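You operate a simulated robot arm through the tools that you are given. There is no shell and no other tool. Be economical: measure what you need, move in short steps, check, and stop when the job is done.

The job below is to be done with a simulated two-armed robot. You get a single attempt, and the scene is never put back.

TASK
Pick up the green card with one hand, pass it to the other hand and put it on the top of the desk leaf. Shut the bottom drawer of the side bench. Take the purple block and leave it on the grey card on the top of the side bench. Take the blue brush and put it on the top of the drawer table. Open the middle desk drawer, fetch the purple tensioner and set it in the inside of the middle desk drawer and shut the drawer again. Take the lime brush and leave it on the top of the side bench. Stack the can marked "wax" from the top of the side bench on top of the can that says "oil". Open the top desk drawer, take the blue sensor from the top of the desk leaf and put it in the inside of the top desk drawer and shut the drawer again. Any order will do. Set down upright: purple tensioner, blue sensor.

The check looks at the end state, three seconds after you hand in, the way a careful person would. Anything else that was tipped, shoved, dropped, spilled or broken makes it a failure.

THE ROBOT
Two 7-joint arms with two-finger grippers on one trunk, on a base that drives. Base frame: it is fixed to the floor where the robot stands at the start and does not move with it; the origin is under the middle of the robot, x ahead of it, y to its left, z up; the surface under the hand at the start is at about z = 760. Readings come in mm, rad, newtons and seconds.
The left shoulder is at the start at [70, 139, 1255], the right one opposite. With the tool pointing down near the work surface each hand reaches from about 100 to 720 mm from the robot's upright axis, wherever it stands, measured 20 degrees to its own side. Places, roughly: blue brush (12x5x7 cm) [3400, -1300, 700]; blue can, grey can, teal can [-6750, -8750, 750]; blue sensor [0, 750, 750]; bottom drawer of the side bench [-6800, -8000, 600]; green card [750, 0, 1000]; grey card [-6750, -8500, 750]; inside of the middle desk drawer [600, 100, 300]; inside of the top desk drawer [600, 100, 500]; lime brush (12x5x7 cm) [-9000, -5700, 400]; middle desk drawer [500, 100, 400]; purple block (5x5x5 cm) [-7000, -8000, 800]; purple tensioner (3x4x6 cm) [400, 700, 800]; top desk drawer [500, 100, 600]; top of the desk leaf [200, 800, 800]; top of the drawer table [2300, -3900, 800]; top of the side bench [-6800, -8600, 800]. Payload 3.43 kg a hand.
Tool frame (each hand has its own): the origin (TCP) lies between the finger pads and is the grasp point; the fingertips stand 30 mm ahead of it; z points along the fingers, y is the line along which they close. Largest opening 104 mm; the body of the gripper starts 57 mm behind the TCP.
Orientation is that of the tool frame in the base frame, as [roll, pitch, yaw] about the fixed x, y, z axes, in that order (R = Rz(yaw) Ry(pitch) Rx(roll)). With the fingers straight down and closing along the base's y, the tool's x points along the base's -x, its y along +y and its z along -z.

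THE INTERFACE
- The arms move only by the tool step_arm. It takes "left_commands", "right_commands" or both (then of equal length, played together; a hand with none holds still); each is a list of rows, each an object (a shift or turn left out is 0, a gripper value left out holds the last) with "turn": the turn, a rotation vector about the tool's x, y, z in rad, a list of three; "dp": the shift along the tool's x, y, z in mm, a list of three; "fingers": the gripper command, from -1 (fully open) to 1 (shut), values between in proportion. In form: [{"turn": [ax, ay, az], "dp": [tx, ty, tz], "fingers": fingers}, ...]. A call has 1 to 12 rows; each row is the pose to reach, as a shift and turn from the pose commanded when the call began, along the tool's axes at that moment. A row lasts 0.2 s, in which the tool goes at most 50 mm and 0.15 rad; a call with a longer step from one row to the next is refused whole, and so is a gripper value outside its range. Where a pose cannot be reached the arm comes as near as it can. A force on the tool above 40 N (or 10 N above the force at the start of the call, whichever is more), or a blocked arm, ends the call early, and 0.2 s more pass. The fingers move at their own pace (about 45 mm/s each) and stop on an object; they squeeze with about 23 N. The grip force told is the motor's: it shows also when the fingers shut on nothing. Time passes only in rows, and 0.2 s behind the last, so rows that repeat a pose let the fingers close. It gives the time, the measured TCP pose, the force on the tool (base axes), the opening and the grip force at its end, in the units of the frame above (readings bear some noise), with the torque about the TCP (base axes, N m) and any sound that the robot's microphone picked up.
- Cameras (640 x 400 px; columns grow to the right, rows downward): "scene" is now at [116.1, 28.9, 1453.2]; the picture's right is [0.40, -0.92, 0.00], its down [-0.77, -0.33, -0.55] and it looks along [0.50, 0.22, -0.84] (base axes); focal length 214 px, centre (320, 200). "left" rides on the left gripper at [67, -18, -90] in its tool frame; the picture's right is [0.25, 0.97, 0.00], its down [-0.73, 0.19, -0.66] and it looks along [-0.64, 0.17, 0.75] (tool axes); focal length 218 px, centre (320, 200). "right" rides on the right gripper at [67, 18, -90] in its tool frame; the picture's right is [-0.25, 0.97, 0.00], its down [-0.73, -0.19, -0.66] and it looks along [-0.64, -0.17, 0.75] (tool axes); focal length 218 px, centre (320, 200). There is no depth. A picture from a camera that has moved, and an enlarged one, comes with that camera's place and axes in the base frame and with its lens.
- capture(camera): a new picture of that camera. It takes no simulated time.
- lift_body(by): slides the trunk up (or, below 0, down) by that many mm; the arms and the scene camera ride with it, the base frame stays. It gives what a move gives, with no picture.
- roll_base(legs): drives the robot by 1 to 6 legs, each [ahead, left, turn to the left] in mm, mm and rad, along the robot's own axes; the way and the turn of a leg run together, so that a leg with both is an arc; at most 1500 mm and 3.142 rad a leg. The arms and the cameras ride along, it lands a little off, and it stops where it bumps. It gives what a move gives.
- aim_head(pan, tilt): turns the head with the scene camera to pan (to the left, within 1.501 rad either way) and tilt (down, from -0.506 to 1.204), counted from straight ahead of the robot. It gives what a move gives.
- inspect(camera, box): a new picture of the part [left, top, right, bottom] of that camera's present view, enlarged. It takes no simulated time.
- sign_off(): hands the job in; it is judged then, once.

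Work in short steps. Places have to be worked out from the pictures, the camera data and where the tool is seen: move nearer, look again, correct. Check each grasp and each placing, and mend what went wrong. You have 525 turns and 318 pictures in all, those below and enlarged ones among them. Open the grippers and draw the arms clear of the work before you hand the job in, unless the task says otherwise; then end with one line.

The tools are called by a JSON object that holds its "fn" and its "kwargs". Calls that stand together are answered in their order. step_arm: Moves the arms, as the interface text tells. Its arguments: {"type":"object","properties":{"left_commands":{"type":"array"},"right_commands":{"type":"array"}},"required":[]} The other tools are called the same way: lift_body (by) slides the trunk up or down; roll_base (legs) drives the base; aim_head (pan, tilt) turns the head that bears the scene camera; capture (camera) takes a picture; inspect (camera, box) takes an enlarged picture of a part of a camera's view; sign_off () hands the job in.

At the start:

```text
t: 0.0
left_tool_pos: [328.0, 407.3, 1130.0]
left_tool_rot: [3.14, 0.0, -3.14]
left_force: [-0.7, -0.8, -0.7]
left_wrist_torque: [0.0, 0.0, 0.0]
left_width: 104.0
left_grip_force: 0.0
right_tool_pos: [441.7, 55.7, 1261.9]
right_tool_rot: [-3.141, -0.001, 3.141]
right_force: [-0.2, 0.1, 0.5]
right_wrist_torque: [-0.05, 0.0, 0.02]
right_width: 104.2
right_grip_force: 0.1
trunk travel left (down, up): [-750.0, 190.0]
robot x, y, heading: [5.3, 0.5, 0.003]
head pan, tilt: [0.41, 0.99]
```

scene: 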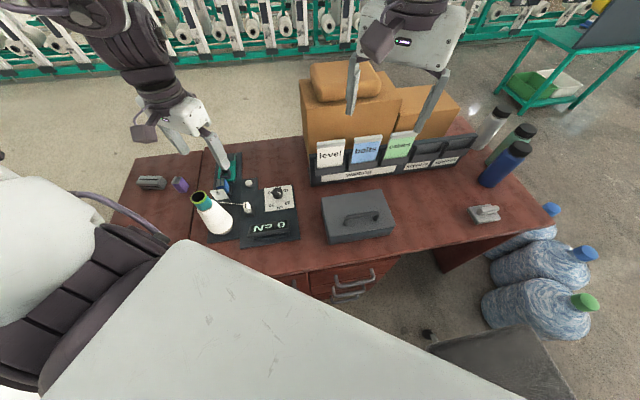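
right: 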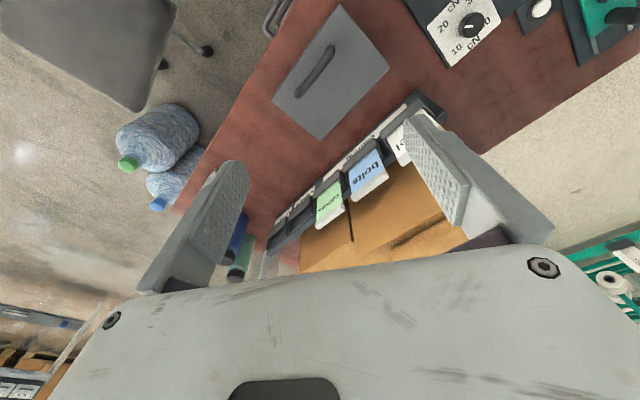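
left: 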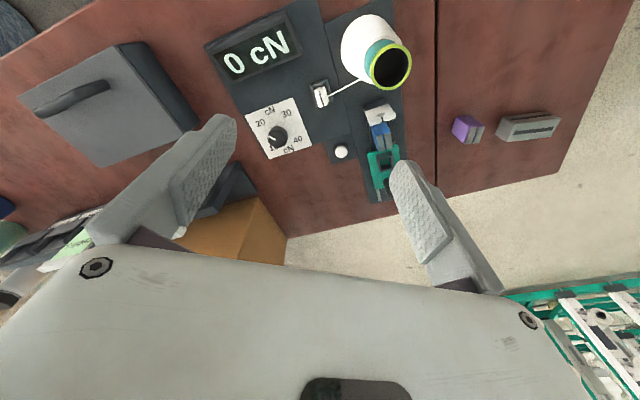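

I'll first look closer at the desk and its card rack, and at the leaf to the left.

{"fn": "inspect", "kwargs": {"camera": "scene", "box": [280, 90, 480, 215]}}

{"fn": "inspect", "kwargs": {"camera": "scene", "box": [100, 120, 300, 245]}}

{"fn": "aim_head", "kwargs": {"pan": 1.2, "tilt": 0.9}}

{"fn": "capture", "kwargs": {"camera": "scene"}}

```text
3.20 times, centred on (380, 152) of scene
camera zoom: at [116.1, 28.9, 1453.2], right [0.4, -0.92, 0.0], down [-0.77, -0.33, -0.55], along [0.5, 0.22, -0.84], focal length 686 px, centre (128, 352)
```

zoom: 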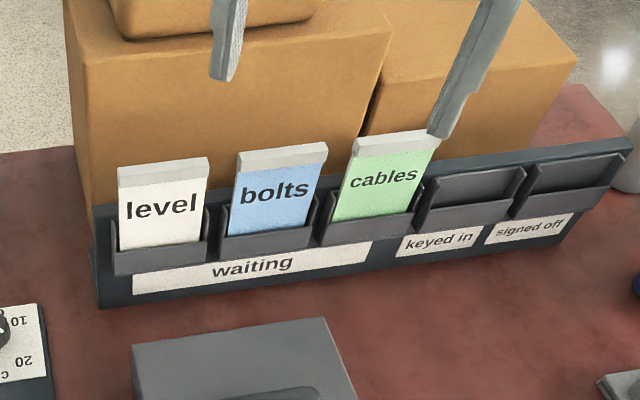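

```text
3.20 times, centred on (200, 182) of scene
camera zoom: at [116.1, 28.9, 1453.2], right [0.4, -0.92, 0.0], down [-0.77, -0.33, -0.55], along [0.5, 0.22, -0.84], focal length 686 px, centre (704, 256)
```

zoom: 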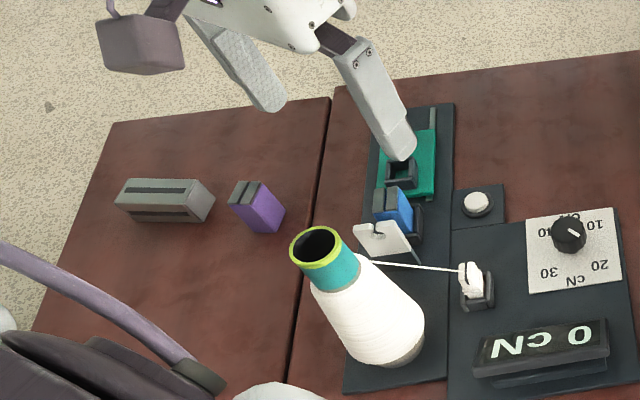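

```text
t: 1.1
left_tool_pos: [327.9, 406.3, 1129.6]
left_tool_rot: [-3.141, 0.001, 3.141]
left_force: [-0.3, 0.0, -0.3]
left_wrist_torque: [0.0, 0.0, 0.0]
left_width: 104.2
left_grip_force: 0.1
right_tool_pos: [442.0, 55.5, 1261.0]
right_tool_rot: [-3.14, 0.001, 3.14]
right_force: [0.4, 0.8, 0.4]
right_wrist_torque: [-0.01, 0.0, 0.01]
right_width: 104.0
right_grip_force: 0.2
trunk travel left (down, up): [-750.0, 190.0]
robot x, y, heading: [0.9, 0.5, -0.006]
head pan, tilt: [1.201, 0.901]
```

```text
312 pictures are left
camera scene: at [79.0, 71.3, 1459.7], right [0.93, -0.36, 0.0], down [-0.28, -0.73, -0.62], along [0.22, 0.58, -0.78], focal length 214 px, centre (320, 200)
```

scene: 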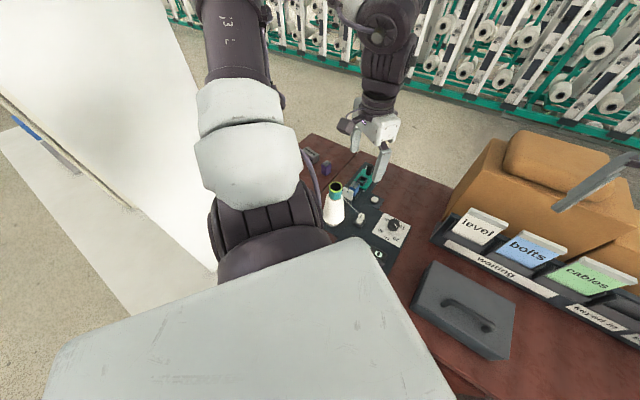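

The desk front runs obliquely (its normal is about 0.45 rad to the left), so I back off a little while turning to face it, then look around.

{"fn": "roll_base", "kwargs": {"legs": [[-300, 0, 0], [0, 0, 0.46]]}}

{"fn": "aim_head", "kwargs": {"pan": 0.3, "tilt": 0.7}}

{"fn": "capture", "kwargs": {"camera": "scene"}}

{"fn": "aim_head", "kwargs": {"pan": 1.0, "tilt": 0.6}}

{"fn": "capture", "kwargs": {"camera": "scene"}}

```text
t: 2.2
left_tool_pos: [285.0, 394.1, 1132.3]
left_tool_rot: [-3.138, 0.006, 3.113]
left_force: [-0.9, -0.1, 0.7]
left_wrist_torque: [-0.04, -0.04, 0.05]
left_width: 104.1
left_grip_force: 0.1
right_tool_pos: [387.4, 39.7, 1262.6]
right_tool_rot: [-3.139, 0.007, 3.115]
right_force: [-1.6, 0.6, 0.0]
right_wrist_torque: [-0.03, -0.1, 0.0]
right_width: 104.4
right_grip_force: 0.0
trunk travel left (down, up): [-750.0, 190.0]
robot x, y, heading: [-45.6, -3.6, -0.032]
head pan, tilt: [1.201, 0.901]
stopped in leg 1: the robot was blocked; the commanded pose is now the measured one
```

```text
t: 3.4
left_tool_pos: [289.0, 392.5, 1130.7]
left_tool_rot: [-3.138, -0.001, 3.111]
left_force: [-0.3, 0.1, 0.1]
left_wrist_torque: [0.04, -0.01, 0.03]
left_width: 103.9
left_grip_force: 0.1
right_tool_pos: [392.1, 37.8, 1261.8]
right_tool_rot: [-3.14, -0.001, 3.112]
right_force: [-0.2, 0.5, 0.2]
right_wrist_torque: [0.02, 0.03, -0.01]
right_width: 104.0
right_grip_force: 0.1
trunk travel left (down, up): [-750.0, 190.0]
robot x, y, heading: [-49.3, -1.4, -0.03]
head pan, tilt: [0.3, 0.7]
```

```text
311 pictures are left
camera scene: at [83.0, 17.5, 1476.0], right [0.27, -0.96, 0.0], down [-0.62, -0.17, -0.77], along [0.74, 0.2, -0.64], focal length 214 px, centre (320, 200)
```

scene: 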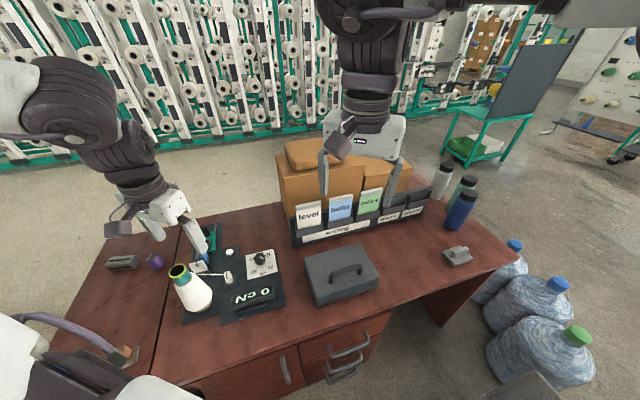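

```text
t: 4.5
left_tool_pos: [291.6, 391.6, 1129.4]
left_tool_rot: [3.141, -0.002, 3.113]
left_force: [0.7, -0.5, 0.7]
left_wrist_torque: [0.0, -0.01, 0.01]
left_width: 104.0
left_grip_force: 0.0
right_tool_pos: [393.7, 37.0, 1261.1]
right_tool_rot: [-3.141, 0.001, 3.113]
right_force: [0.3, 0.4, 0.4]
right_wrist_torque: [-0.02, 0.0, 0.04]
right_width: 104.1
right_grip_force: 0.1
trunk travel left (down, up): [-750.0, 190.0]
robot x, y, heading: [-50.5, -1.2, -0.03]
head pan, tilt: [1.0, 0.6]
```

```text
310 pictures are left
camera scene: at [52.8, 67.1, 1484.5], right [0.82, -0.57, 0.0], down [-0.32, -0.47, -0.82], along [0.47, 0.68, -0.57], focal length 214 px, centre (320, 200)
```

scene: 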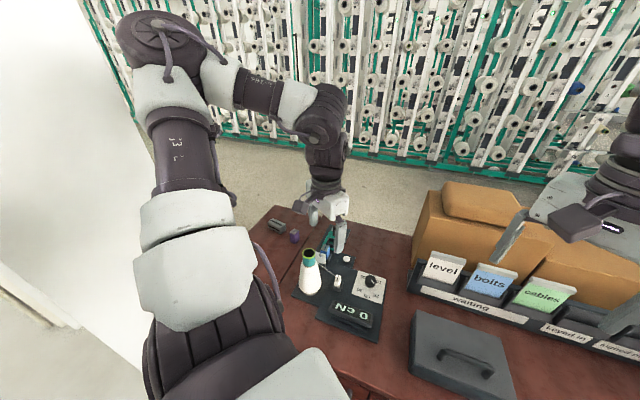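

Something behind blocked the base. I'll look to both sides for it.

{"fn": "aim_head", "kwargs": {"pan": -1.3, "tilt": 0.9}}

{"fn": "capture", "kwargs": {"camera": "scene"}}

{"fn": "aim_head", "kwargs": {"pan": 1.5, "tilt": 0.5}}

{"fn": "capture", "kwargs": {"camera": "scene"}}

```text
t: 6.6
left_tool_pos: [290.5, 391.7, 1130.9]
left_tool_rot: [-3.14, 0.0, 3.113]
left_force: [0.4, 0.6, -0.3]
left_wrist_torque: [0.02, 0.02, -0.03]
left_width: 103.8
left_grip_force: 0.0
right_tool_pos: [393.6, 37.2, 1261.3]
right_tool_rot: [3.14, 0.0, 3.113]
right_force: [0.5, 0.8, 0.2]
right_wrist_torque: [-0.01, 0.0, 0.03]
right_width: 104.1
right_grip_force: 0.1
trunk travel left (down, up): [-750.0, 190.0]
robot x, y, heading: [-49.6, -6.5, -0.03]
head pan, tilt: [-1.3, 0.901]
```

```text
309 pictures are left
camera scene: at [20.7, -79.2, 1459.8], right [-0.97, -0.24, 0.0], down [-0.19, 0.76, -0.62], along [0.15, -0.6, -0.78], focal length 214 px, centre (320, 200)
```

scene: 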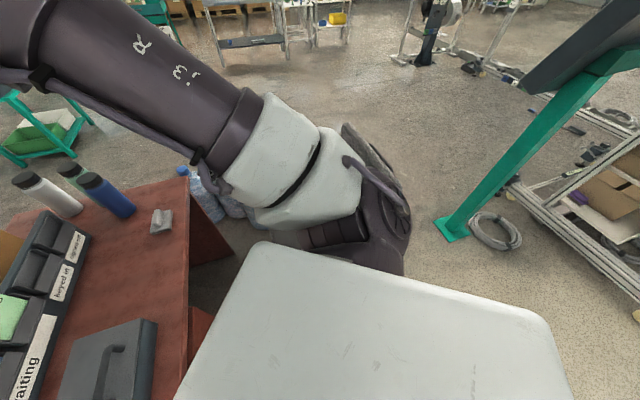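

```text
t: 9.1
left_tool_pos: [290.8, 391.2, 1130.7]
left_tool_rot: [-3.141, 0.0, 3.111]
left_force: [0.7, 0.0, -0.1]
left_wrist_torque: [0.03, -0.02, 0.02]
left_width: 103.9
left_grip_force: 0.0
right_tool_pos: [393.7, 36.9, 1259.9]
right_tool_rot: [3.141, 0.001, 3.114]
right_force: [0.9, -0.1, -0.1]
right_wrist_torque: [-0.03, 0.0, -0.01]
right_width: 104.0
right_grip_force: 0.0
trunk travel left (down, up): [-750.0, 190.0]
robot x, y, heading: [-52.3, -7.3, -0.028]
head pan, tilt: [1.499, 0.499]
```

```text
308 pictures are left
camera scene: at [12.0, 84.7, 1493.6], right [0.99, -0.1, 0.0], down [-0.05, -0.48, -0.88], along [0.09, 0.87, -0.48], focal length 214 px, centre (320, 200)
```

scene: 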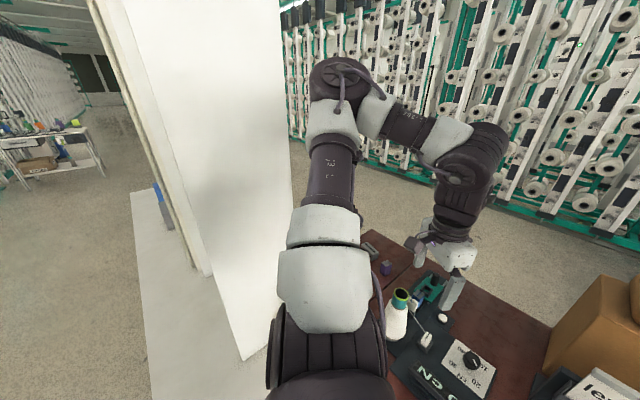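

I need to identify the obstacle before turning; two more views toward the back.

{"fn": "aim_head", "kwargs": {"pan": 1.5, "tilt": 1.1}}

{"fn": "capture", "kwargs": {"camera": "scene"}}

{"fn": "aim_head", "kwargs": {"pan": -1.5, "tilt": 0.6}}

{"fn": "capture", "kwargs": {"camera": "scene"}}

```text
t: 10.1
left_tool_pos: [291.1, 391.6, 1130.7]
left_tool_rot: [-3.141, 0.0, 3.112]
left_force: [-1.2, 0.9, 0.2]
left_wrist_torque: [0.03, 0.01, 0.03]
left_width: 104.0
left_grip_force: 0.0
right_tool_pos: [393.8, 36.6, 1260.4]
right_tool_rot: [3.141, -0.001, 3.115]
right_force: [0.5, -0.9, -0.3]
right_wrist_torque: [-0.01, 0.02, -0.02]
right_width: 104.1
right_grip_force: 0.1
trunk travel left (down, up): [-750.0, 190.0]
robot x, y, heading: [-48.5, -6.8, -0.029]
head pan, tilt: [1.499, 1.1]
```

```text
307 pictures are left
camera scene: at [9.1, 57.0, 1446.0], right [0.99, -0.1, 0.0], down [-0.09, -0.89, -0.45], along [0.05, 0.45, -0.89], focal length 214 px, centre (320, 200)
```

scene: 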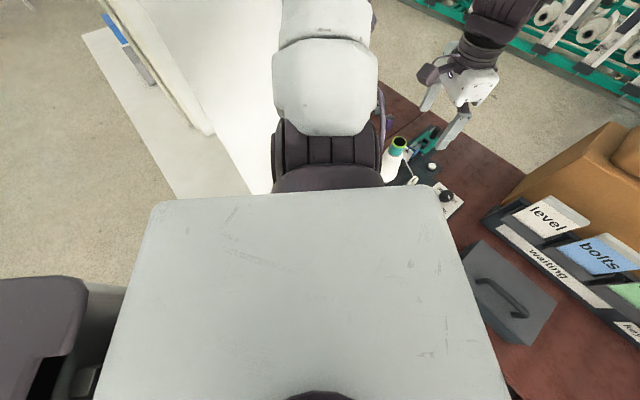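

```text
t: 12.7
left_tool_pos: [290.5, 391.5, 1129.5]
left_tool_rot: [3.14, -0.001, 3.111]
left_force: [-0.3, -0.1, 0.7]
left_wrist_torque: [0.02, -0.02, -0.02]
left_width: 103.9
left_grip_force: 0.0
right_tool_pos: [393.5, 37.0, 1260.6]
right_tool_rot: [-3.141, 0.001, 3.113]
right_force: [0.4, -0.2, -0.2]
right_wrist_torque: [-0.01, 0.0, -0.03]
right_width: 104.1
right_grip_force: 0.0
trunk travel left (down, up): [-750.0, 190.0]
robot x, y, heading: [-49.6, -7.2, -0.029]
head pan, tilt: [-1.499, 0.6]
```

```text
306 pictures are left
camera scene: at [6.4, -94.2, 1484.5], right [-1.0, -0.04, 0.0], down [-0.02, 0.56, -0.83], along [0.03, -0.82, -0.56], focal length 214 px, centre (320, 200)
```

scene: 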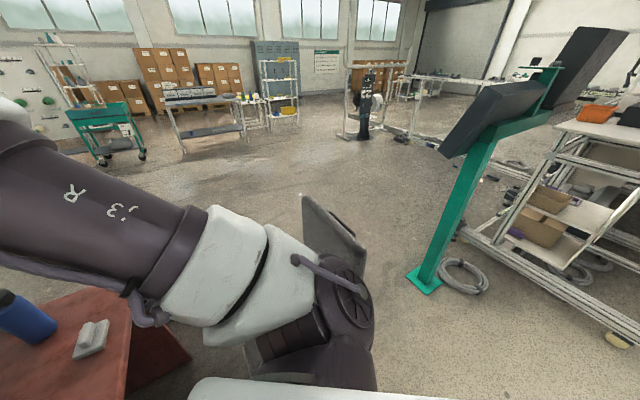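

I'll swing both hand cameras outward/backward (turn about the tool axes only) to see the floor beside and behind the base.

{"fn": "step_arm", "kwargs": {"right_commands": [{"turn": [0, 0, 0.15]}, {"turn": [0, 0, 0.3]}, {"turn": [0, 0, 0.45]}, {"turn": [0, 0, 0.6]}, {"turn": [0, 0, 0.75]}, {"turn": [0, 0, 0.9]}, {"turn": [0, 0, 1.05]}, {"turn": [0, 0, 1.2]}, {"turn": [0, 0, 1.35]}, {"turn": [0, 0, 1.5]}, {"turn": [0, 0, 1.65]}, {"turn": [0, 0, 1.8]}], "left_commands": [{"turn": [0, 0, -0.15]}, {"turn": [0, 0, -0.3]}, {"turn": [0, 0, -0.45]}, {"turn": [0, 0, -0.6]}, {"turn": [0, 0, -0.75]}, {"turn": [0, 0, -0.9]}, {"turn": [0, 0, -1.05]}, {"turn": [0, 0, -1.2]}, {"turn": [0, 0, -1.35]}, {"turn": [0, 0, -1.5]}, {"turn": [0, 0, -1.65]}, {"turn": [0, 0, -1.8]}]}}

{"fn": "capture", "kwargs": {"camera": "right"}}

{"fn": "capture", "kwargs": {"camera": "left"}}

```text
t: 15.5
left_tool_pos: [205.4, 624.5, 1241.7]
left_tool_rot: [-3.087, -0.002, -1.476]
left_force: [-0.2, 0.6, -0.3]
left_wrist_torque: [0.0, -0.05, -0.03]
left_width: 104.2
left_grip_force: 0.2
left hand out of reach, approached as far as the arm can: row 4, 5, 6, 7, 8, 9, 10, 11, 12
right_tool_pos: [428.3, 1.7, 1345.0]
right_tool_rot: [3.128, -0.158, 2.429]
right_force: [-0.6, 1.3, 0.2]
right_wrist_torque: [-0.07, -0.08, 0.01]
right_width: 103.7
right_grip_force: 0.0
right hand out of reach, approached as far as the arm can: row 1, 2, 3, 4, 5, 6, 7, 8, 9, 10, 11, 12
trunk travel left (down, up): [-750.0, 190.0]
robot x, y, heading: [-50.1, -5.0, -0.028]
head pan, tilt: [-1.499, 0.6]
stopped in row 12 (right hand): the arm was blocked; the commanded pose is now the measured one
```

```text
305 pictures are left
camera right: at [398.9, 48.0, 1443.5], right [0.82, 0.57, -0.03], down [0.49, -0.69, 0.53], along [0.28, -0.45, -0.85], focal length 218 px, centre (320, 200)
```

right: 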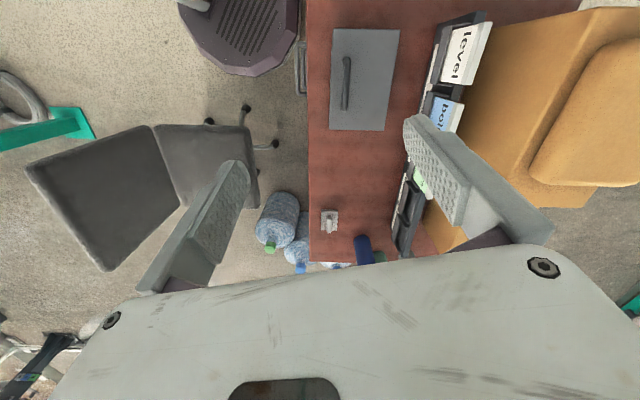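

```text
304 pictures are left
camera left: at [223.7, 558.5, 1332.6], right [-0.94, -0.34, -0.05], down [-0.3, 0.71, 0.64], along [-0.18, 0.62, -0.76], focal length 218 px, centre (320, 200)
```

left: 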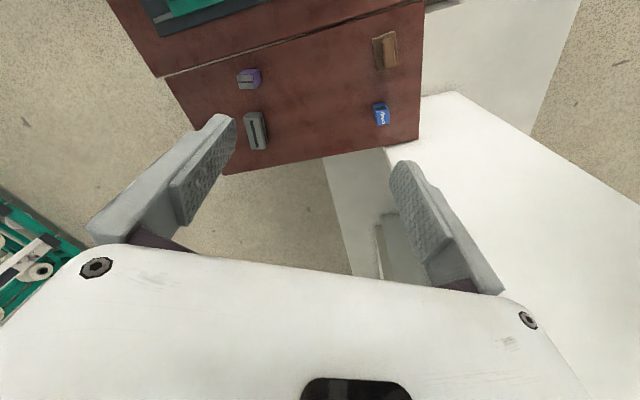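

The pictures show the leaf with the blue sensor, the purple tensioner, a white panel past its end, and a chair to my right; the desk's inward normal is about 0.59 rad to the left. I bring the arms back to compact poses and then turn in place a little.

{"fn": "step_arm", "kwargs": {"left_commands": [{"turn": [0, 0, 0.136], "dp": [21, -6, 9]}, {"turn": [0, 0, 0.272], "dp": [42, -12, 18]}, {"turn": [0, 0, 0.408], "dp": [63, -18, 27]}, {"turn": [0, 0, 0.544], "dp": [84, -24, 36]}, {"turn": [0, 0, 0.68], "dp": [105, -30, 45]}, {"turn": [0, 0, 0.816], "dp": [126, -36, 54]}, {"turn": [0, 0, 0.952], "dp": [147, -42, 63]}, {"turn": [0, 0, 1.088], "dp": [168, -48, 72]}, {"turn": [0, 0, 1.224], "dp": [189, -54, 81]}, {"turn": [0, 0, 1.36], "dp": [210, -60, 90]}, {"turn": [0, 0, 1.496], "dp": [231, -66, 99]}, {"turn": [0, 0, 1.63], "dp": [253, -71, 110]}], "right_commands": [{"dp": [0, 0, 15]}, {"dp": [0, 0, 30]}, {"turn": [0, -0.03, -0.1], "dp": [0, 0, 45]}, {"turn": [0, -0.05, -0.2], "dp": [0, 0, 60]}, {"turn": [0, -0.07, -0.3], "dp": [0, 0, 75]}, {"turn": [0, -0.1, -0.4], "dp": [0, 0, 90]}, {"turn": [0, -0.12, -0.5], "dp": [0, 0, 105]}, {"turn": [0, -0.14, -0.6], "dp": [0, 0, 120]}, {"turn": [0, -0.16, -0.68], "dp": [0, 0, 135]}, {"turn": [0, -0.16, -0.68], "dp": [0, 0, 150]}, {"turn": [0, -0.16, -0.68], "dp": [0, 0, 160]}, {"turn": [0, -0.16, -0.68], "dp": [0, 0, 160]}]}}

{"fn": "roll_base", "kwargs": {"legs": [[0, 0, 0.3]]}}

{"fn": "capture", "kwargs": {"camera": "scene"}}

```text
t: 18.1
left_tool_pos: [311.0, 372.8, 1137.2]
left_tool_rot: [3.135, 0.053, -3.108]
left_force: [-0.5, 0.9, 0.0]
left_wrist_torque: [-0.01, 0.01, -0.02]
left_width: 104.2
left_grip_force: 0.1
right_tool_pos: [435.1, 4.4, 1203.5]
right_tool_rot: [3.084, 0.029, 3.11]
right_force: [0.2, 0.5, -0.8]
right_wrist_torque: [0.04, 0.0, -0.01]
right_width: 103.9
right_grip_force: 0.1
right hand out of reach, approached as far as the arm can: row 1, 2, 3, 4, 5, 6, 7, 8, 9, 10, 11, 12
trunk travel left (down, up): [-750.0, 190.0]
robot x, y, heading: [-47.8, -2.1, -0.034]
head pan, tilt: [-1.499, 0.6]
```

```text
t: 19.5
left_tool_pos: [182.3, 462.4, 1137.6]
left_tool_rot: [3.135, 0.051, -2.807]
left_force: [-0.4, 0.2, 0.0]
left_wrist_torque: [0.02, 0.01, -0.01]
left_width: 103.8
left_grip_force: 0.0
right_tool_pos: [410.5, 146.6, 1202.9]
right_tool_rot: [3.084, 0.029, -2.874]
right_force: [-0.1, -0.7, -0.1]
right_wrist_torque: [0.03, -0.03, 0.03]
right_width: 104.1
right_grip_force: 0.0
trunk travel left (down, up): [-750.0, 190.0]
robot x, y, heading: [-48.1, -6.2, 0.271]
head pan, tilt: [-1.499, 0.6]
```

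```text
303 pictures are left
camera scene: at [31.2, -75.7, 1484.5], right [-0.94, -0.33, 0.0], down [-0.19, 0.53, -0.82], along [0.27, -0.78, -0.57], focal length 214 px, centre (320, 200)
```

scene: 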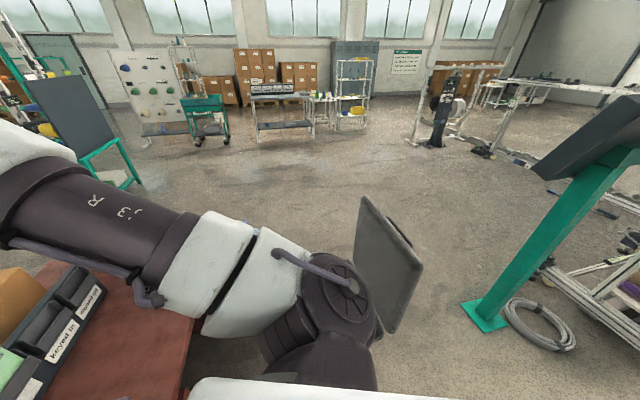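

The turn went freely, so I complete it to face the desk squarely and look left-back.

{"fn": "roll_base", "kwargs": {"legs": [[0, 0, 0.3]]}}

{"fn": "capture", "kwargs": {"camera": "scene"}}

{"fn": "aim_head", "kwargs": {"pan": 0.0, "tilt": 0.9}}

{"fn": "capture", "kwargs": {"camera": "scene"}}

```text
t: 20.9
left_tool_pos: [33.1, 510.6, 1137.2]
left_tool_rot: [3.135, 0.052, -2.506]
left_force: [0.5, -0.4, 1.0]
left_wrist_torque: [0.0, 0.02, -0.02]
left_width: 103.8
left_grip_force: 0.1
right_tool_pos: [344.3, 275.7, 1203.3]
right_tool_rot: [3.084, 0.027, -2.575]
right_force: [-0.7, -0.4, -0.2]
right_wrist_torque: [-0.01, 0.01, 0.01]
right_width: 103.9
right_grip_force: 0.0
trunk travel left (down, up): [-750.0, 190.0]
robot x, y, heading: [-46.0, -6.3, 0.565]
head pan, tilt: [-1.499, 0.6]
```

```text
302 pictures are left
camera scene: at [48.6, -49.2, 1484.5], right [-0.8, -0.6, 0.0], down [-0.34, 0.45, -0.82], along [0.49, -0.66, -0.57], focal length 214 px, centre (320, 200)
```

scene: 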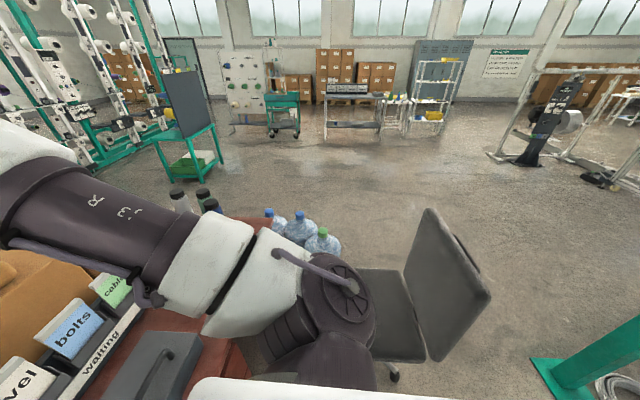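

```text
t: 22.4
left_tool_pos: [32.6, 511.2, 1136.7]
left_tool_rot: [3.134, 0.052, -2.507]
left_force: [0.6, -0.2, 0.4]
left_wrist_torque: [0.03, 0.01, -0.01]
left_width: 104.2
left_grip_force: 0.0
right_tool_pos: [343.6, 276.9, 1203.1]
right_tool_rot: [3.089, 0.03, -2.575]
right_force: [0.5, -0.2, -0.3]
right_wrist_torque: [0.0, -0.02, -0.01]
right_width: 103.9
right_grip_force: 0.0
trunk travel left (down, up): [-750.0, 190.0]
robot x, y, heading: [-47.3, -4.8, 0.564]
head pan, tilt: [0.0, 0.901]
```

```text
301 pictures are left
camera scene: at [59.0, 62.5, 1459.7], right [0.54, -0.84, 0.0], down [-0.66, -0.42, -0.62], along [0.52, 0.33, -0.78], focal length 214 px, centre (320, 200)
```

scene: 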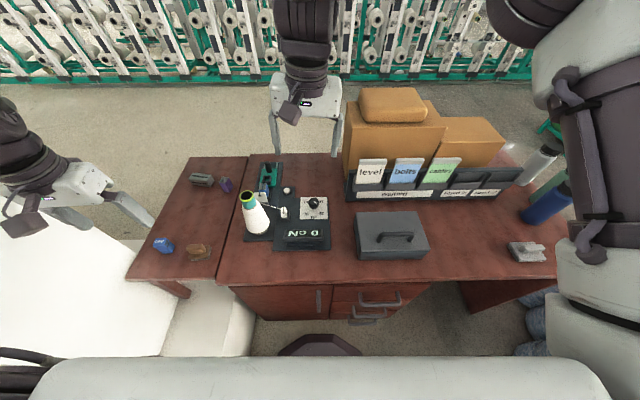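

Clear view now. I try backing straight off from the desk in small legs, to make room for the drawers.

{"fn": "roll_base", "kwargs": {"legs": [[-150, -60, 0]]}}

```text
t: 23.9
left_tool_pos: [-58.0, 382.9, 1135.7]
left_tool_rot: [3.137, 0.051, -2.503]
left_force: [-0.5, 0.2, -0.4]
left_wrist_torque: [-0.01, 0.0, 0.02]
left_width: 103.9
left_grip_force: 0.0
right_tool_pos: [252.6, 148.0, 1201.8]
right_tool_rot: [3.087, 0.025, -2.575]
right_force: [0.6, 0.0, -1.3]
right_wrist_torque: [0.01, 0.0, 0.01]
right_width: 103.7
right_grip_force: 0.1
trunk travel left (down, up): [-750.0, 190.0]
robot x, y, heading: [-140.7, -133.6, 0.571]
head pan, tilt: [0.0, 0.901]
```

It moves. I back off further and look at the drawers and leaf.

{"fn": "roll_base", "kwargs": {"legs": [[-200, -60, 0]]}}

{"fn": "aim_head", "kwargs": {"pan": 0.1, "tilt": 0.8}}

{"fn": "capture", "kwargs": {"camera": "scene"}}

```text
t: 25.5
left_tool_pos: [-194.5, 224.3, 1135.9]
left_tool_rot: [3.134, 0.05, -2.504]
left_force: [-0.2, 0.0, 0.6]
left_wrist_torque: [-0.02, 0.02, 0.08]
left_width: 104.3
left_grip_force: 0.0
right_tool_pos: [115.4, -8.4, 1202.6]
right_tool_rot: [3.088, 0.026, -2.572]
right_force: [0.4, 0.1, -0.5]
right_wrist_torque: [-0.06, 0.01, -0.02]
right_width: 104.1
right_grip_force: 0.0
trunk travel left (down, up): [-750.0, 190.0]
robot x, y, heading: [-275.9, -294.3, 0.57]
head pan, tilt: [0.0, 0.901]
```

```text
t: 26.2
left_tool_pos: [-196.3, 222.0, 1136.6]
left_tool_rot: [3.135, 0.053, -2.504]
left_force: [-0.2, 0.4, 0.6]
left_wrist_torque: [-0.01, 0.04, 0.01]
left_width: 104.2
left_grip_force: 0.0
right_tool_pos: [114.5, -10.6, 1203.8]
right_tool_rot: [3.089, 0.029, -2.571]
right_force: [0.4, -0.8, -0.7]
right_wrist_torque: [0.0, 0.01, 0.0]
right_width: 103.9
right_grip_force: 0.0
trunk travel left (down, up): [-750.0, 190.0]
robot x, y, heading: [-278.5, -294.9, 0.57]
head pan, tilt: [0.099, 0.799]
```

```text
300 pictures are left
camera scene: at [-170.5, -215.7, 1467.6], right [0.62, -0.78, 0.0], down [-0.56, -0.44, -0.7], along [0.55, 0.43, -0.72], focal length 214 px, centre (320, 200)
```

scene: 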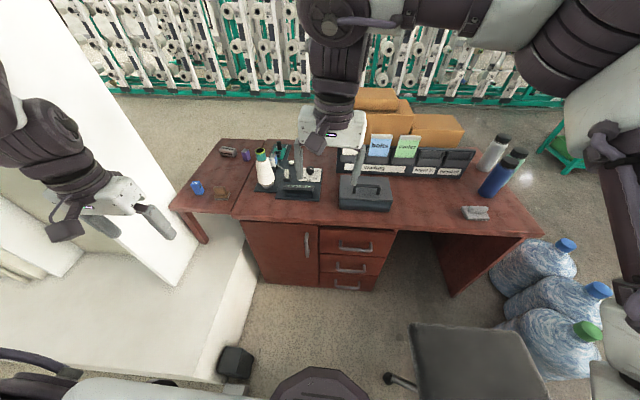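

Now the drawers (three, horizontal handles) are seen well; zoom for measuring.

{"fn": "inspect", "kwargs": {"camera": "scene", "box": [230, 200, 430, 325]}}

{"fn": "inspect", "kwargs": {"camera": "scene", "box": [160, 120, 320, 220]}}

{"fn": "inspect", "kwargs": {"camera": "scene", "box": [320, 110, 480, 210]}}

```text
3.20 times, centred on (330, 262) of scene
camera zoom: at [-170.5, -215.7, 1467.6], right [0.62, -0.78, 0.0], down [-0.56, -0.44, -0.7], along [0.55, 0.43, -0.72], focal length 686 px, centre (288, 0)
```

zoom: 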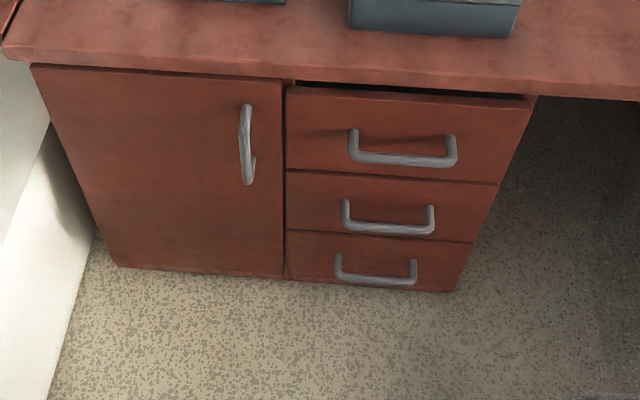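

```text
4.00 times, centred on (240, 170) of scene
camera zoom: at [-170.5, -215.7, 1467.6], right [0.62, -0.78, 0.0], down [-0.56, -0.44, -0.7], along [0.55, 0.43, -0.72], focal length 858 px, centre (640, 320)
```

zoom: 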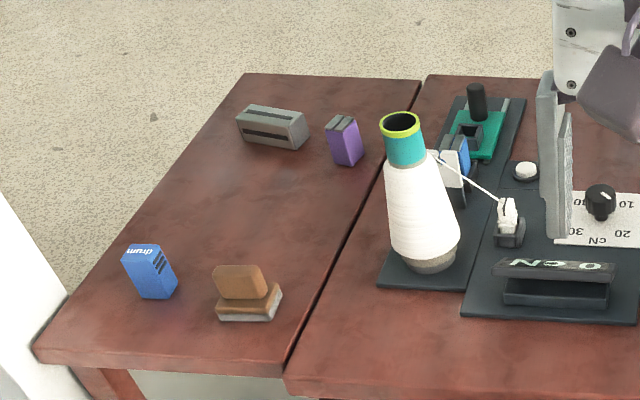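

```text
4.00 times, centred on (400, 160) of scene
camera zoom: at [-170.5, -215.7, 1467.6], right [0.62, -0.78, 0.0], down [-0.56, -0.44, -0.7], along [0.55, 0.43, -0.72], focal length 858 px, centre (0, 360)
```

zoom: 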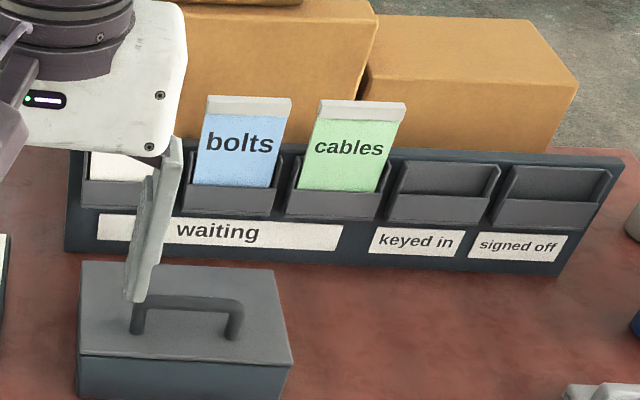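

I check the dark object at the lower left near the plinth before driving toward the leaf.

{"fn": "inspect", "kwargs": {"camera": "scene", "box": [160, 275, 360, 400]}}

{"fn": "capture", "kwargs": {"camera": "left"}}

```text
3.20 times, centred on (260, 338) of scene
camera zoom: at [-170.5, -215.7, 1467.6], right [0.62, -0.78, 0.0], down [-0.56, -0.44, -0.7], along [0.55, 0.43, -0.72], focal length 686 px, centre (512, -240)
```

zoom: 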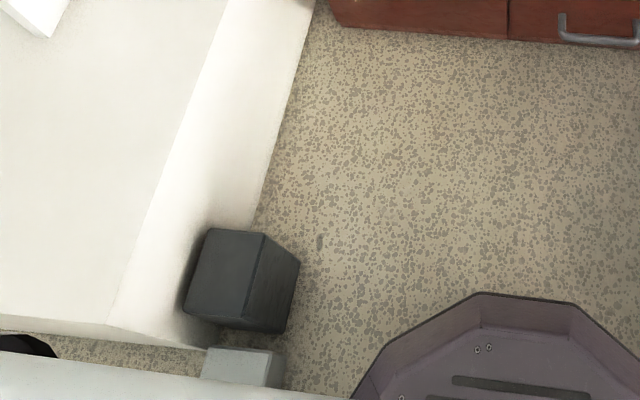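

```text
295 pictures are left
camera left: at [-243.9, 164.6, 1223.2], right [-0.78, 0.63, -0.01], down [0.45, 0.56, 0.7], along [0.44, 0.54, -0.72], focal length 218 px, centre (320, 200)
```

left: 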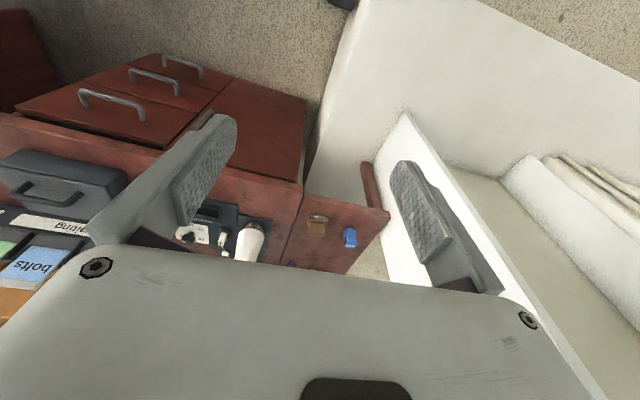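

A dark box stands by the plinth (it is what blocked me), so the base must stay right of it. Working in desk coordinates (n into desk, s to the right), I go to about n=0, s=-10 to reach the leaf.

{"fn": "roll_base", "kwargs": {"legs": [[0, 0, 0.025], [390, 40, 0], [0, 50, 0]]}}

{"fn": "aim_head", "kwargs": {"pan": 0.5, "tilt": 0.8}}

{"fn": "capture", "kwargs": {"camera": "scene"}}

{"fn": "capture", "kwargs": {"camera": "left"}}

```text
t: 29.1
left_tool_pos: [91.1, 478.3, 1135.4]
left_tool_rot: [3.135, 0.051, -2.478]
left_force: [0.7, -0.3, -1.0]
left_wrist_torque: [0.03, 0.04, 0.01]
left_width: 103.9
left_grip_force: 0.0
right_tool_pos: [407.9, 252.0, 1202.8]
right_tool_rot: [3.086, 0.028, -2.547]
right_force: [-0.5, -0.6, 0.2]
right_wrist_torque: [-0.02, 0.05, -0.02]
right_width: 104.1
right_grip_force: 0.0
trunk travel left (down, up): [-750.0, 190.0]
robot x, y, heading: [22.7, -44.9, 0.595]
head pan, tilt: [0.099, 0.799]
stopped in leg 2: the robot was blocked; the commanded pose is now the measured one
```

```text
t: 30.0
left_tool_pos: [89.7, 476.2, 1137.3]
left_tool_rot: [3.134, 0.051, -2.477]
left_force: [0.8, -0.9, -0.4]
left_wrist_torque: [0.0, 0.0, 0.0]
left_width: 104.1
left_grip_force: 0.1
right_tool_pos: [405.6, 250.4, 1203.8]
right_tool_rot: [3.086, 0.029, -2.546]
right_force: [-1.2, 0.5, -0.2]
right_wrist_torque: [0.03, -0.06, 0.03]
right_width: 104.1
right_grip_force: 0.0
trunk travel left (down, up): [-750.0, 190.0]
robot x, y, heading: [26.1, -42.7, 0.595]
head pan, tilt: [0.499, 0.799]
```

```text
294 pictures are left
camera scene: at [101.3, 58.2, 1467.7], right [0.89, -0.46, 0.0], down [-0.33, -0.64, -0.7], along [0.32, 0.62, -0.72], focal length 214 px, centre (320, 200)
```

scene: 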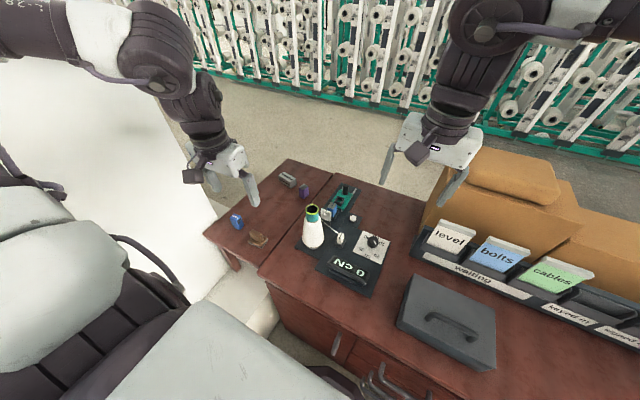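

```text
293 pictures are left
camera left: at [43.5, 416.6, 1223.4], right [-0.79, 0.61, -0.01], down [0.43, 0.57, 0.7], along [0.43, 0.55, -0.72], focal length 218 px, centre (320, 200)
```

left: 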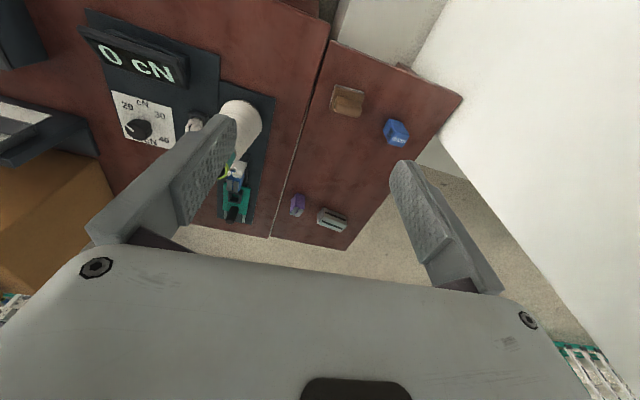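

Blocked gently by the desk's handles at n≈-5; I back off 12 mm and slide left ~55 mm, staying clear of the box.

{"fn": "roll_base", "kwargs": {"legs": [[-12, 0, 0], [0, 55, 0]]}}

```text
t: 31.3
left_tool_pos: [54.6, 509.3, 1140.5]
left_tool_rot: [3.129, 0.053, -2.48]
left_force: [0.6, -0.8, 0.2]
left_wrist_torque: [0.04, 0.05, 0.0]
left_width: 104.0
left_grip_force: 0.0
right_tool_pos: [372.5, 282.4, 1202.9]
right_tool_rot: [3.081, 0.028, -2.55]
right_force: [0.5, -0.6, -0.5]
right_wrist_torque: [0.02, 0.03, 0.01]
right_width: 104.0
right_grip_force: 0.0
trunk travel left (down, up): [-750.0, 190.0]
robot x, y, heading: [-21.6, -7.0, 0.596]
head pan, tilt: [0.499, 0.799]
```

Both object estimates agree between cameras: sensor ≈(51,690), tensioner ≈(370,728). I zoom the left camera on the leaf to see their orientations.

{"fn": "inspect", "kwargs": {"camera": "left", "box": [260, 60, 460, 260]}}

```text
2.00 times, centred on (360, 160) of left
camera zoom: at [8.8, 449.5, 1225.7], right [-0.79, 0.61, 0.0], down [0.44, 0.57, 0.7], along [0.42, 0.55, -0.72], focal length 436 px, centre (240, 280)
```

zoom: 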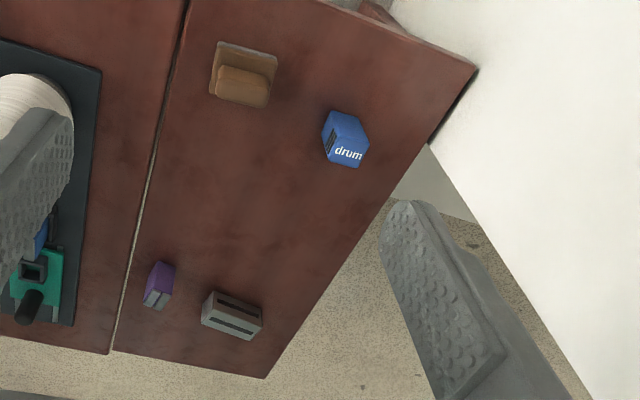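

I move the left hand high toward the tensioner (to about x=330, y=690, z=1050).

{"fn": "step_arm", "kwargs": {"left_commands": [{"dp": [-41, -3, 11]}, {"dp": [-82, -7, 22]}, {"dp": [-123, -10, 33]}, {"dp": [-164, -13, 45]}, {"dp": [-206, -17, 56]}, {"dp": [-247, -20, 67]}, {"dp": [-288, -24, 79]}, {"dp": [-329, -27, 90]}]}}

{"fn": "capture", "kwargs": {"camera": "left"}}

{"fn": "capture", "kwargs": {"camera": "scene"}}

```text
t: 33.1
left_tool_pos: [269.8, 661.0, 1069.9]
left_tool_rot: [3.134, 0.056, -2.48]
left_force: [0.8, 0.0, 0.8]
left_wrist_torque: [-0.01, -0.02, 0.05]
left_width: 104.0
left_grip_force: 0.0
left hand out of reach, approached as far as the arm can: row 7, 8
right_tool_pos: [364.8, 287.2, 1204.2]
right_tool_rot: [3.085, 0.031, -2.548]
right_force: [-0.6, 0.1, 1.4]
right_wrist_torque: [0.03, -0.01, -0.03]
right_width: 103.9
right_grip_force: 0.0
trunk travel left (down, up): [-750.0, 190.0]
robot x, y, heading: [-21.1, -4.4, 0.595]
head pan, tilt: [0.499, 0.799]
```

```text
291 pictures are left
camera left: at [222.9, 601.8, 1156.1], right [-0.79, 0.61, -0.01], down [0.43, 0.57, 0.7], along [0.43, 0.55, -0.72], focal length 218 px, centre (320, 200)
```

left: 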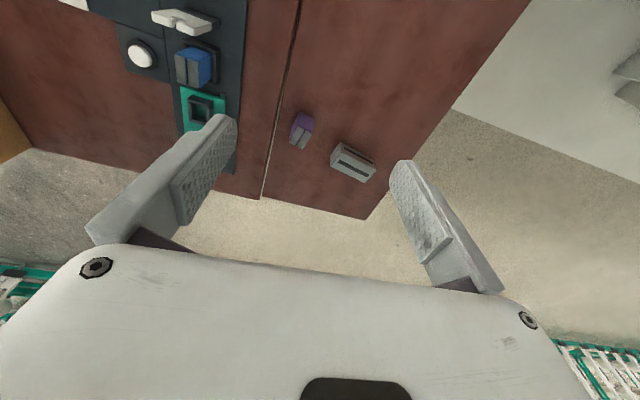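

```text
290 pictures are left
camera scene: at [60.3, 94.9, 1467.9], right [0.89, -0.46, 0.0], down [-0.33, -0.64, -0.7], along [0.32, 0.62, -0.72], focal length 214 px, centre (320, 200)
```

scene: 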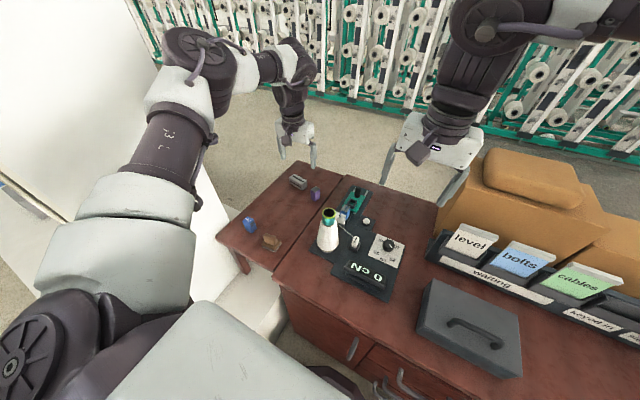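

Hand reach vertical is short of the tensioner by ~100 mm. I lower the trunk 100 mm and tilt the tool forward ~0.65 rad to gain reach.

{"fn": "lift_body", "kwargs": {"by": -100}}

{"fn": "step_arm", "kwargs": {"left_commands": [{"turn": [0, -0.13, 0], "dp": [-10, -1, 20]}, {"turn": [0, -0.26, 0], "dp": [-20, -2, 40]}, {"turn": [0, -0.39, 0], "dp": [-30, -2, 60]}, {"turn": [0, -0.52, 0], "dp": [-40, -3, 80]}, {"turn": [0, -0.65, 0], "dp": [-50, -4, 107]}]}}

{"fn": "capture", "kwargs": {"camera": "left"}}

```text
t: 34.5
left_tool_pos: [270.1, 662.7, 969.5]
left_tool_rot: [3.134, 0.056, -2.48]
left_force: [0.1, 0.4, 0.2]
left_wrist_torque: [-0.03, -0.02, 0.0]
left_width: 103.8
left_grip_force: 0.1
right_tool_pos: [367.4, 287.7, 1103.5]
right_tool_rot: [3.084, 0.03, -2.549]
right_force: [-0.1, -1.0, -0.3]
right_wrist_torque: [-0.02, -0.01, 0.01]
right_width: 104.1
right_grip_force: 0.0
trunk travel left (down, up): [-650.0, 290.0]
robot x, y, heading: [-20.1, -3.7, 0.593]
head pan, tilt: [0.499, 0.799]
```

```text
t: 35.6
left_tool_pos: [317.0, 693.9, 863.9]
left_tool_rot: [3.131, 0.706, -2.487]
left_force: [1.0, 0.1, -0.4]
left_wrist_torque: [-0.02, 0.04, 0.04]
left_width: 104.1
left_grip_force: 0.1
right_tool_pos: [368.8, 288.1, 1102.8]
right_tool_rot: [3.086, 0.029, -2.549]
right_force: [0.8, -0.2, 0.1]
right_wrist_torque: [0.01, 0.04, -0.02]
right_width: 103.8
right_grip_force: 0.0
trunk travel left (down, up): [-650.0, 290.0]
robot x, y, heading: [-20.6, -0.6, 0.597]
head pan, tilt: [0.499, 0.799]
```

```text
289 pictures are left
camera left: at [242.0, 611.7, 889.8], right [-0.75, 0.65, -0.16], down [-0.01, 0.22, 0.97], along [0.66, 0.73, -0.16], focal length 218 px, centre (320, 200)
```

left: 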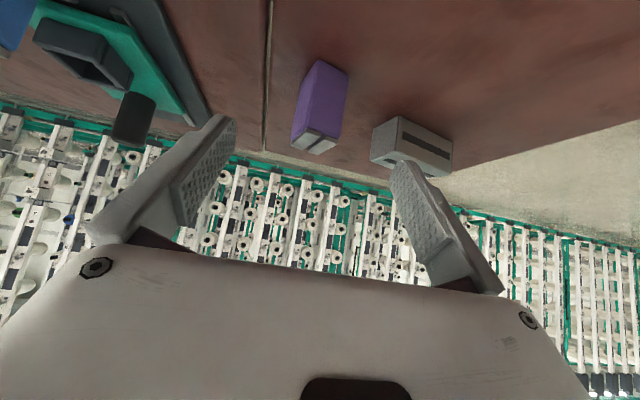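

Reach is fine with the tilt. Zoom on the tensioner for its orientation.

{"fn": "inspect", "kwargs": {"camera": "left", "box": [250, 30, 480, 200]}}

```text
2.35 times, centred on (365, 115) of left
camera zoom: at [242.0, 611.7, 889.8], right [-0.75, 0.65, -0.16], down [-0.01, 0.22, 0.97], along [0.66, 0.73, -0.16], focal length 514 px, centre (214, 400)
```

zoom: 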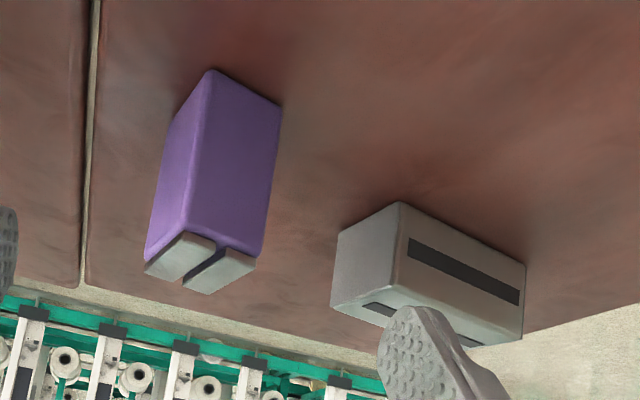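

I align the yaw partly with the tensioner, narrow the fingers and come to a pre-grasp on the approach line.

{"fn": "step_arm", "kwargs": {"left_commands": [{"turn": [0.065, 0, 0.076], "dp": [-2, 3, 12], "fingers": -0.44}, {"turn": [0.13, 0, 0.152], "dp": [-4, 6, 25]}, {"turn": [0.13, 0, 0.152], "dp": [-4, 6, 29]}]}}

{"fn": "capture", "kwargs": {"camera": "left"}}

```text
t: 36.5
left_tool_pos: [320.0, 702.8, 863.6]
left_tool_rot: [3.135, 0.705, -2.686]
left_force: [0.8, -0.2, 0.2]
left_wrist_torque: [-0.02, 0.04, 0.01]
left_width: 75.0
left_grip_force: 0.0
left hand out of reach, approached as far as the arm can: row 1, 2, 3
right_tool_pos: [367.2, 287.6, 1105.1]
right_tool_rot: [3.085, 0.03, -2.548]
right_force: [0.3, 0.4, 0.2]
right_wrist_torque: [0.04, 0.0, 0.0]
right_width: 104.2
right_grip_force: 0.0
trunk travel left (down, up): [-650.0, 290.0]
robot x, y, heading: [-18.5, -5.3, 0.592]
head pan, tilt: [0.499, 0.799]
```

```text
287 pictures are left
camera left: at [228.9, 637.5, 889.0], right [-0.6, 0.78, -0.16], down [0.03, 0.22, 0.97], along [0.8, 0.58, -0.16], focal length 218 px, centre (320, 200)
```

left: 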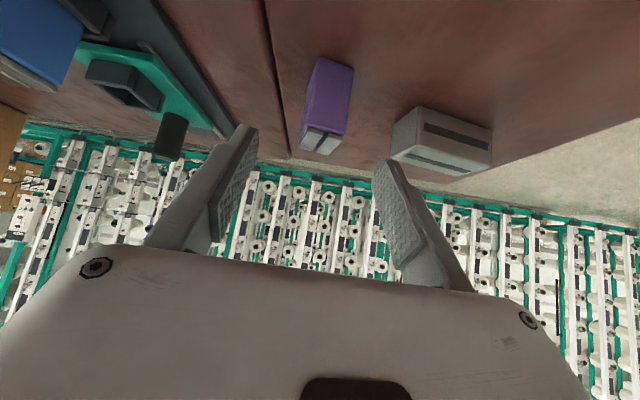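

Yawing made it unreachable, so I undo the yaw and advance along the original direction instead, checking reach.

{"fn": "step_arm", "kwargs": {"left_commands": [{"turn": [-0.065, 0, -0.076], "dp": [0, 0, 5]}, {"turn": [-0.13, 0, -0.152], "dp": [0, 0, 10]}, {"turn": [-0.13, 0, -0.152], "dp": [0, 0, 20]}]}}

```text
t: 37.2
left_tool_pos: [319.2, 702.3, 863.6]
left_tool_rot: [3.132, 0.705, -2.484]
left_force: [0.5, -0.6, -0.6]
left_wrist_torque: [-0.02, -0.03, 0.02]
left_width: 74.9
left_grip_force: 0.1
left hand out of reach, approached as far as the arm can: row 1, 2, 3
right_tool_pos: [366.4, 287.4, 1102.9]
right_tool_rot: [3.086, 0.031, -2.548]
right_force: [0.8, 0.2, -0.2]
right_wrist_torque: [-0.04, 0.02, -0.03]
right_width: 104.1
right_grip_force: 0.0
trunk travel left (down, up): [-650.0, 290.0]
robot x, y, heading: [-15.9, -3.5, 0.593]
head pan, tilt: [0.499, 0.799]
```

Geometry says the tensioner is too far from the front; I'll fetch it later from behind the desk. Now the sensor, which is in reach: retract toward a spot above it.

{"fn": "step_arm", "kwargs": {"left_commands": [{"turn": [0, 0.1, 0], "dp": [10, 18, -35]}, {"turn": [0, 0.2, 0], "dp": [20, 37, -70]}, {"turn": [0, 0.3, 0], "dp": [30, 56, -105]}, {"turn": [0, 0.4, 0], "dp": [42, 75, -135]}, {"turn": [0, 0.5, 0], "dp": [52, 93, -157], "fingers": -1}]}}

{"fn": "capture", "kwargs": {"camera": "left"}}

```text
t: 38.5
left_tool_pos: [148.9, 690.1, 948.6]
left_tool_rot: [3.137, 0.203, -2.48]
left_force: [0.3, -0.2, -0.1]
left_wrist_torque: [-0.02, -0.01, 0.0]
left_width: 104.0
left_grip_force: 0.1
right_tool_pos: [366.8, 288.4, 1103.8]
right_tool_rot: [3.086, 0.031, -2.551]
right_force: [-0.1, -0.4, 0.7]
right_wrist_torque: [-0.02, -0.01, -0.04]
right_width: 103.9
right_grip_force: 0.0
trunk travel left (down, up): [-650.0, 290.0]
robot x, y, heading: [-17.6, -5.1, 0.595]
head pan, tilt: [0.499, 0.799]
```

```text
286 pictures are left
camera left: at [94.6, 622.8, 1024.3], right [-0.79, 0.61, -0.05], down [0.34, 0.5, 0.79], along [0.51, 0.61, -0.61], focal length 218 px, centre (320, 200)
```

left: 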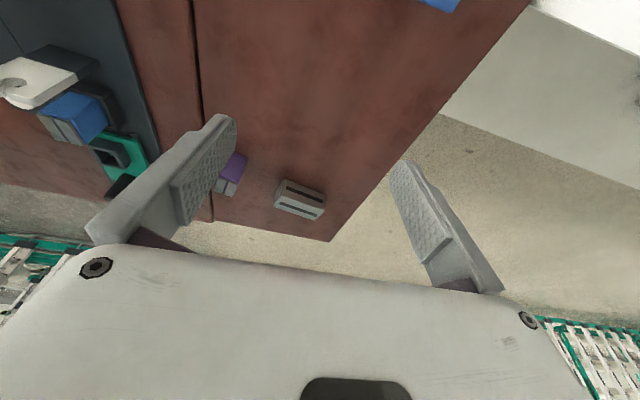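

Pull back a bit so the camera sees the sensor.

{"fn": "step_arm", "kwargs": {"left_commands": [{"turn": [0, 0.05, 0], "dp": [38, 13, -3]}, {"turn": [0, 0.1, 0], "dp": [75, 26, -6]}, {"turn": [0, 0.15, 0], "dp": [112, 39, -9]}, {"turn": [0, 0.2, 0], "dp": [149, 52, -12]}]}}

{"fn": "capture", "kwargs": {"camera": "left"}}

```text
t: 39.5
left_tool_pos: [0.3, 639.2, 931.9]
left_tool_rot: [3.136, 0.008, -2.479]
left_force: [-1.5, 0.4, 0.2]
left_wrist_torque: [-0.02, -0.04, -0.06]
left_width: 104.0
left_grip_force: 0.0
right_tool_pos: [364.6, 287.7, 1104.7]
right_tool_rot: [3.087, 0.032, -2.55]
right_force: [0.0, 0.0, 0.4]
right_wrist_torque: [0.01, -0.04, -0.01]
right_width: 103.8
right_grip_force: 0.0
trunk travel left (down, up): [-650.0, 290.0]
robot x, y, heading: [-15.6, -3.8, 0.591]
head pan, tilt: [0.499, 0.799]
```

```text
285 pictures are left
camera left: at [-42.6, 582.1, 1020.7], right [-0.79, 0.61, 0.0], down [0.46, 0.59, 0.66], along [0.4, 0.53, -0.75], focal length 218 px, centre (320, 200)
```

left: 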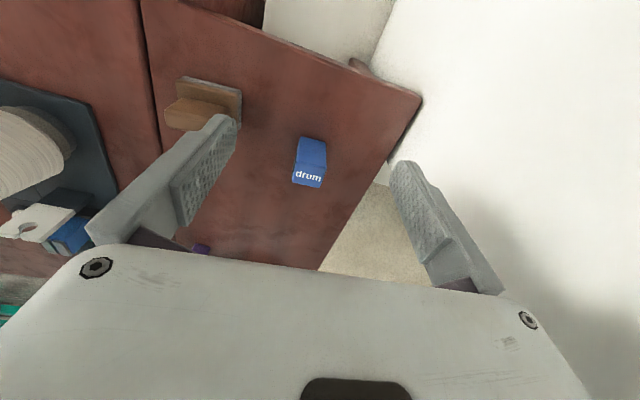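

{"fn": "inspect", "kwargs": {"camera": "left", "box": [250, 100, 370, 220]}}

```text
3.33 times, centred on (310, 160) of left
camera zoom: at [-42.6, 582.1, 1020.7], right [-0.79, 0.61, 0.0], down [0.46, 0.59, 0.66], along [0.4, 0.53, -0.75], focal length 728 px, centre (353, 333)
```

zoom: 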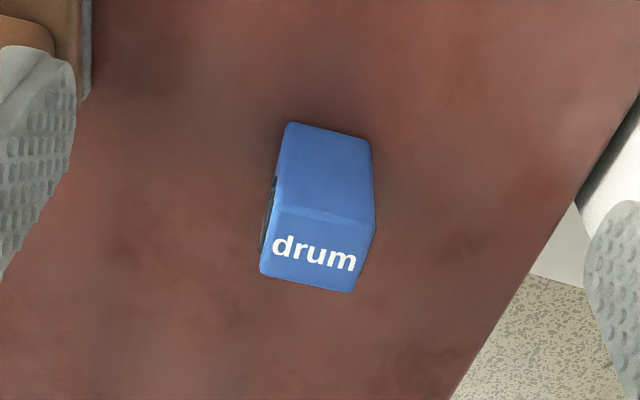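

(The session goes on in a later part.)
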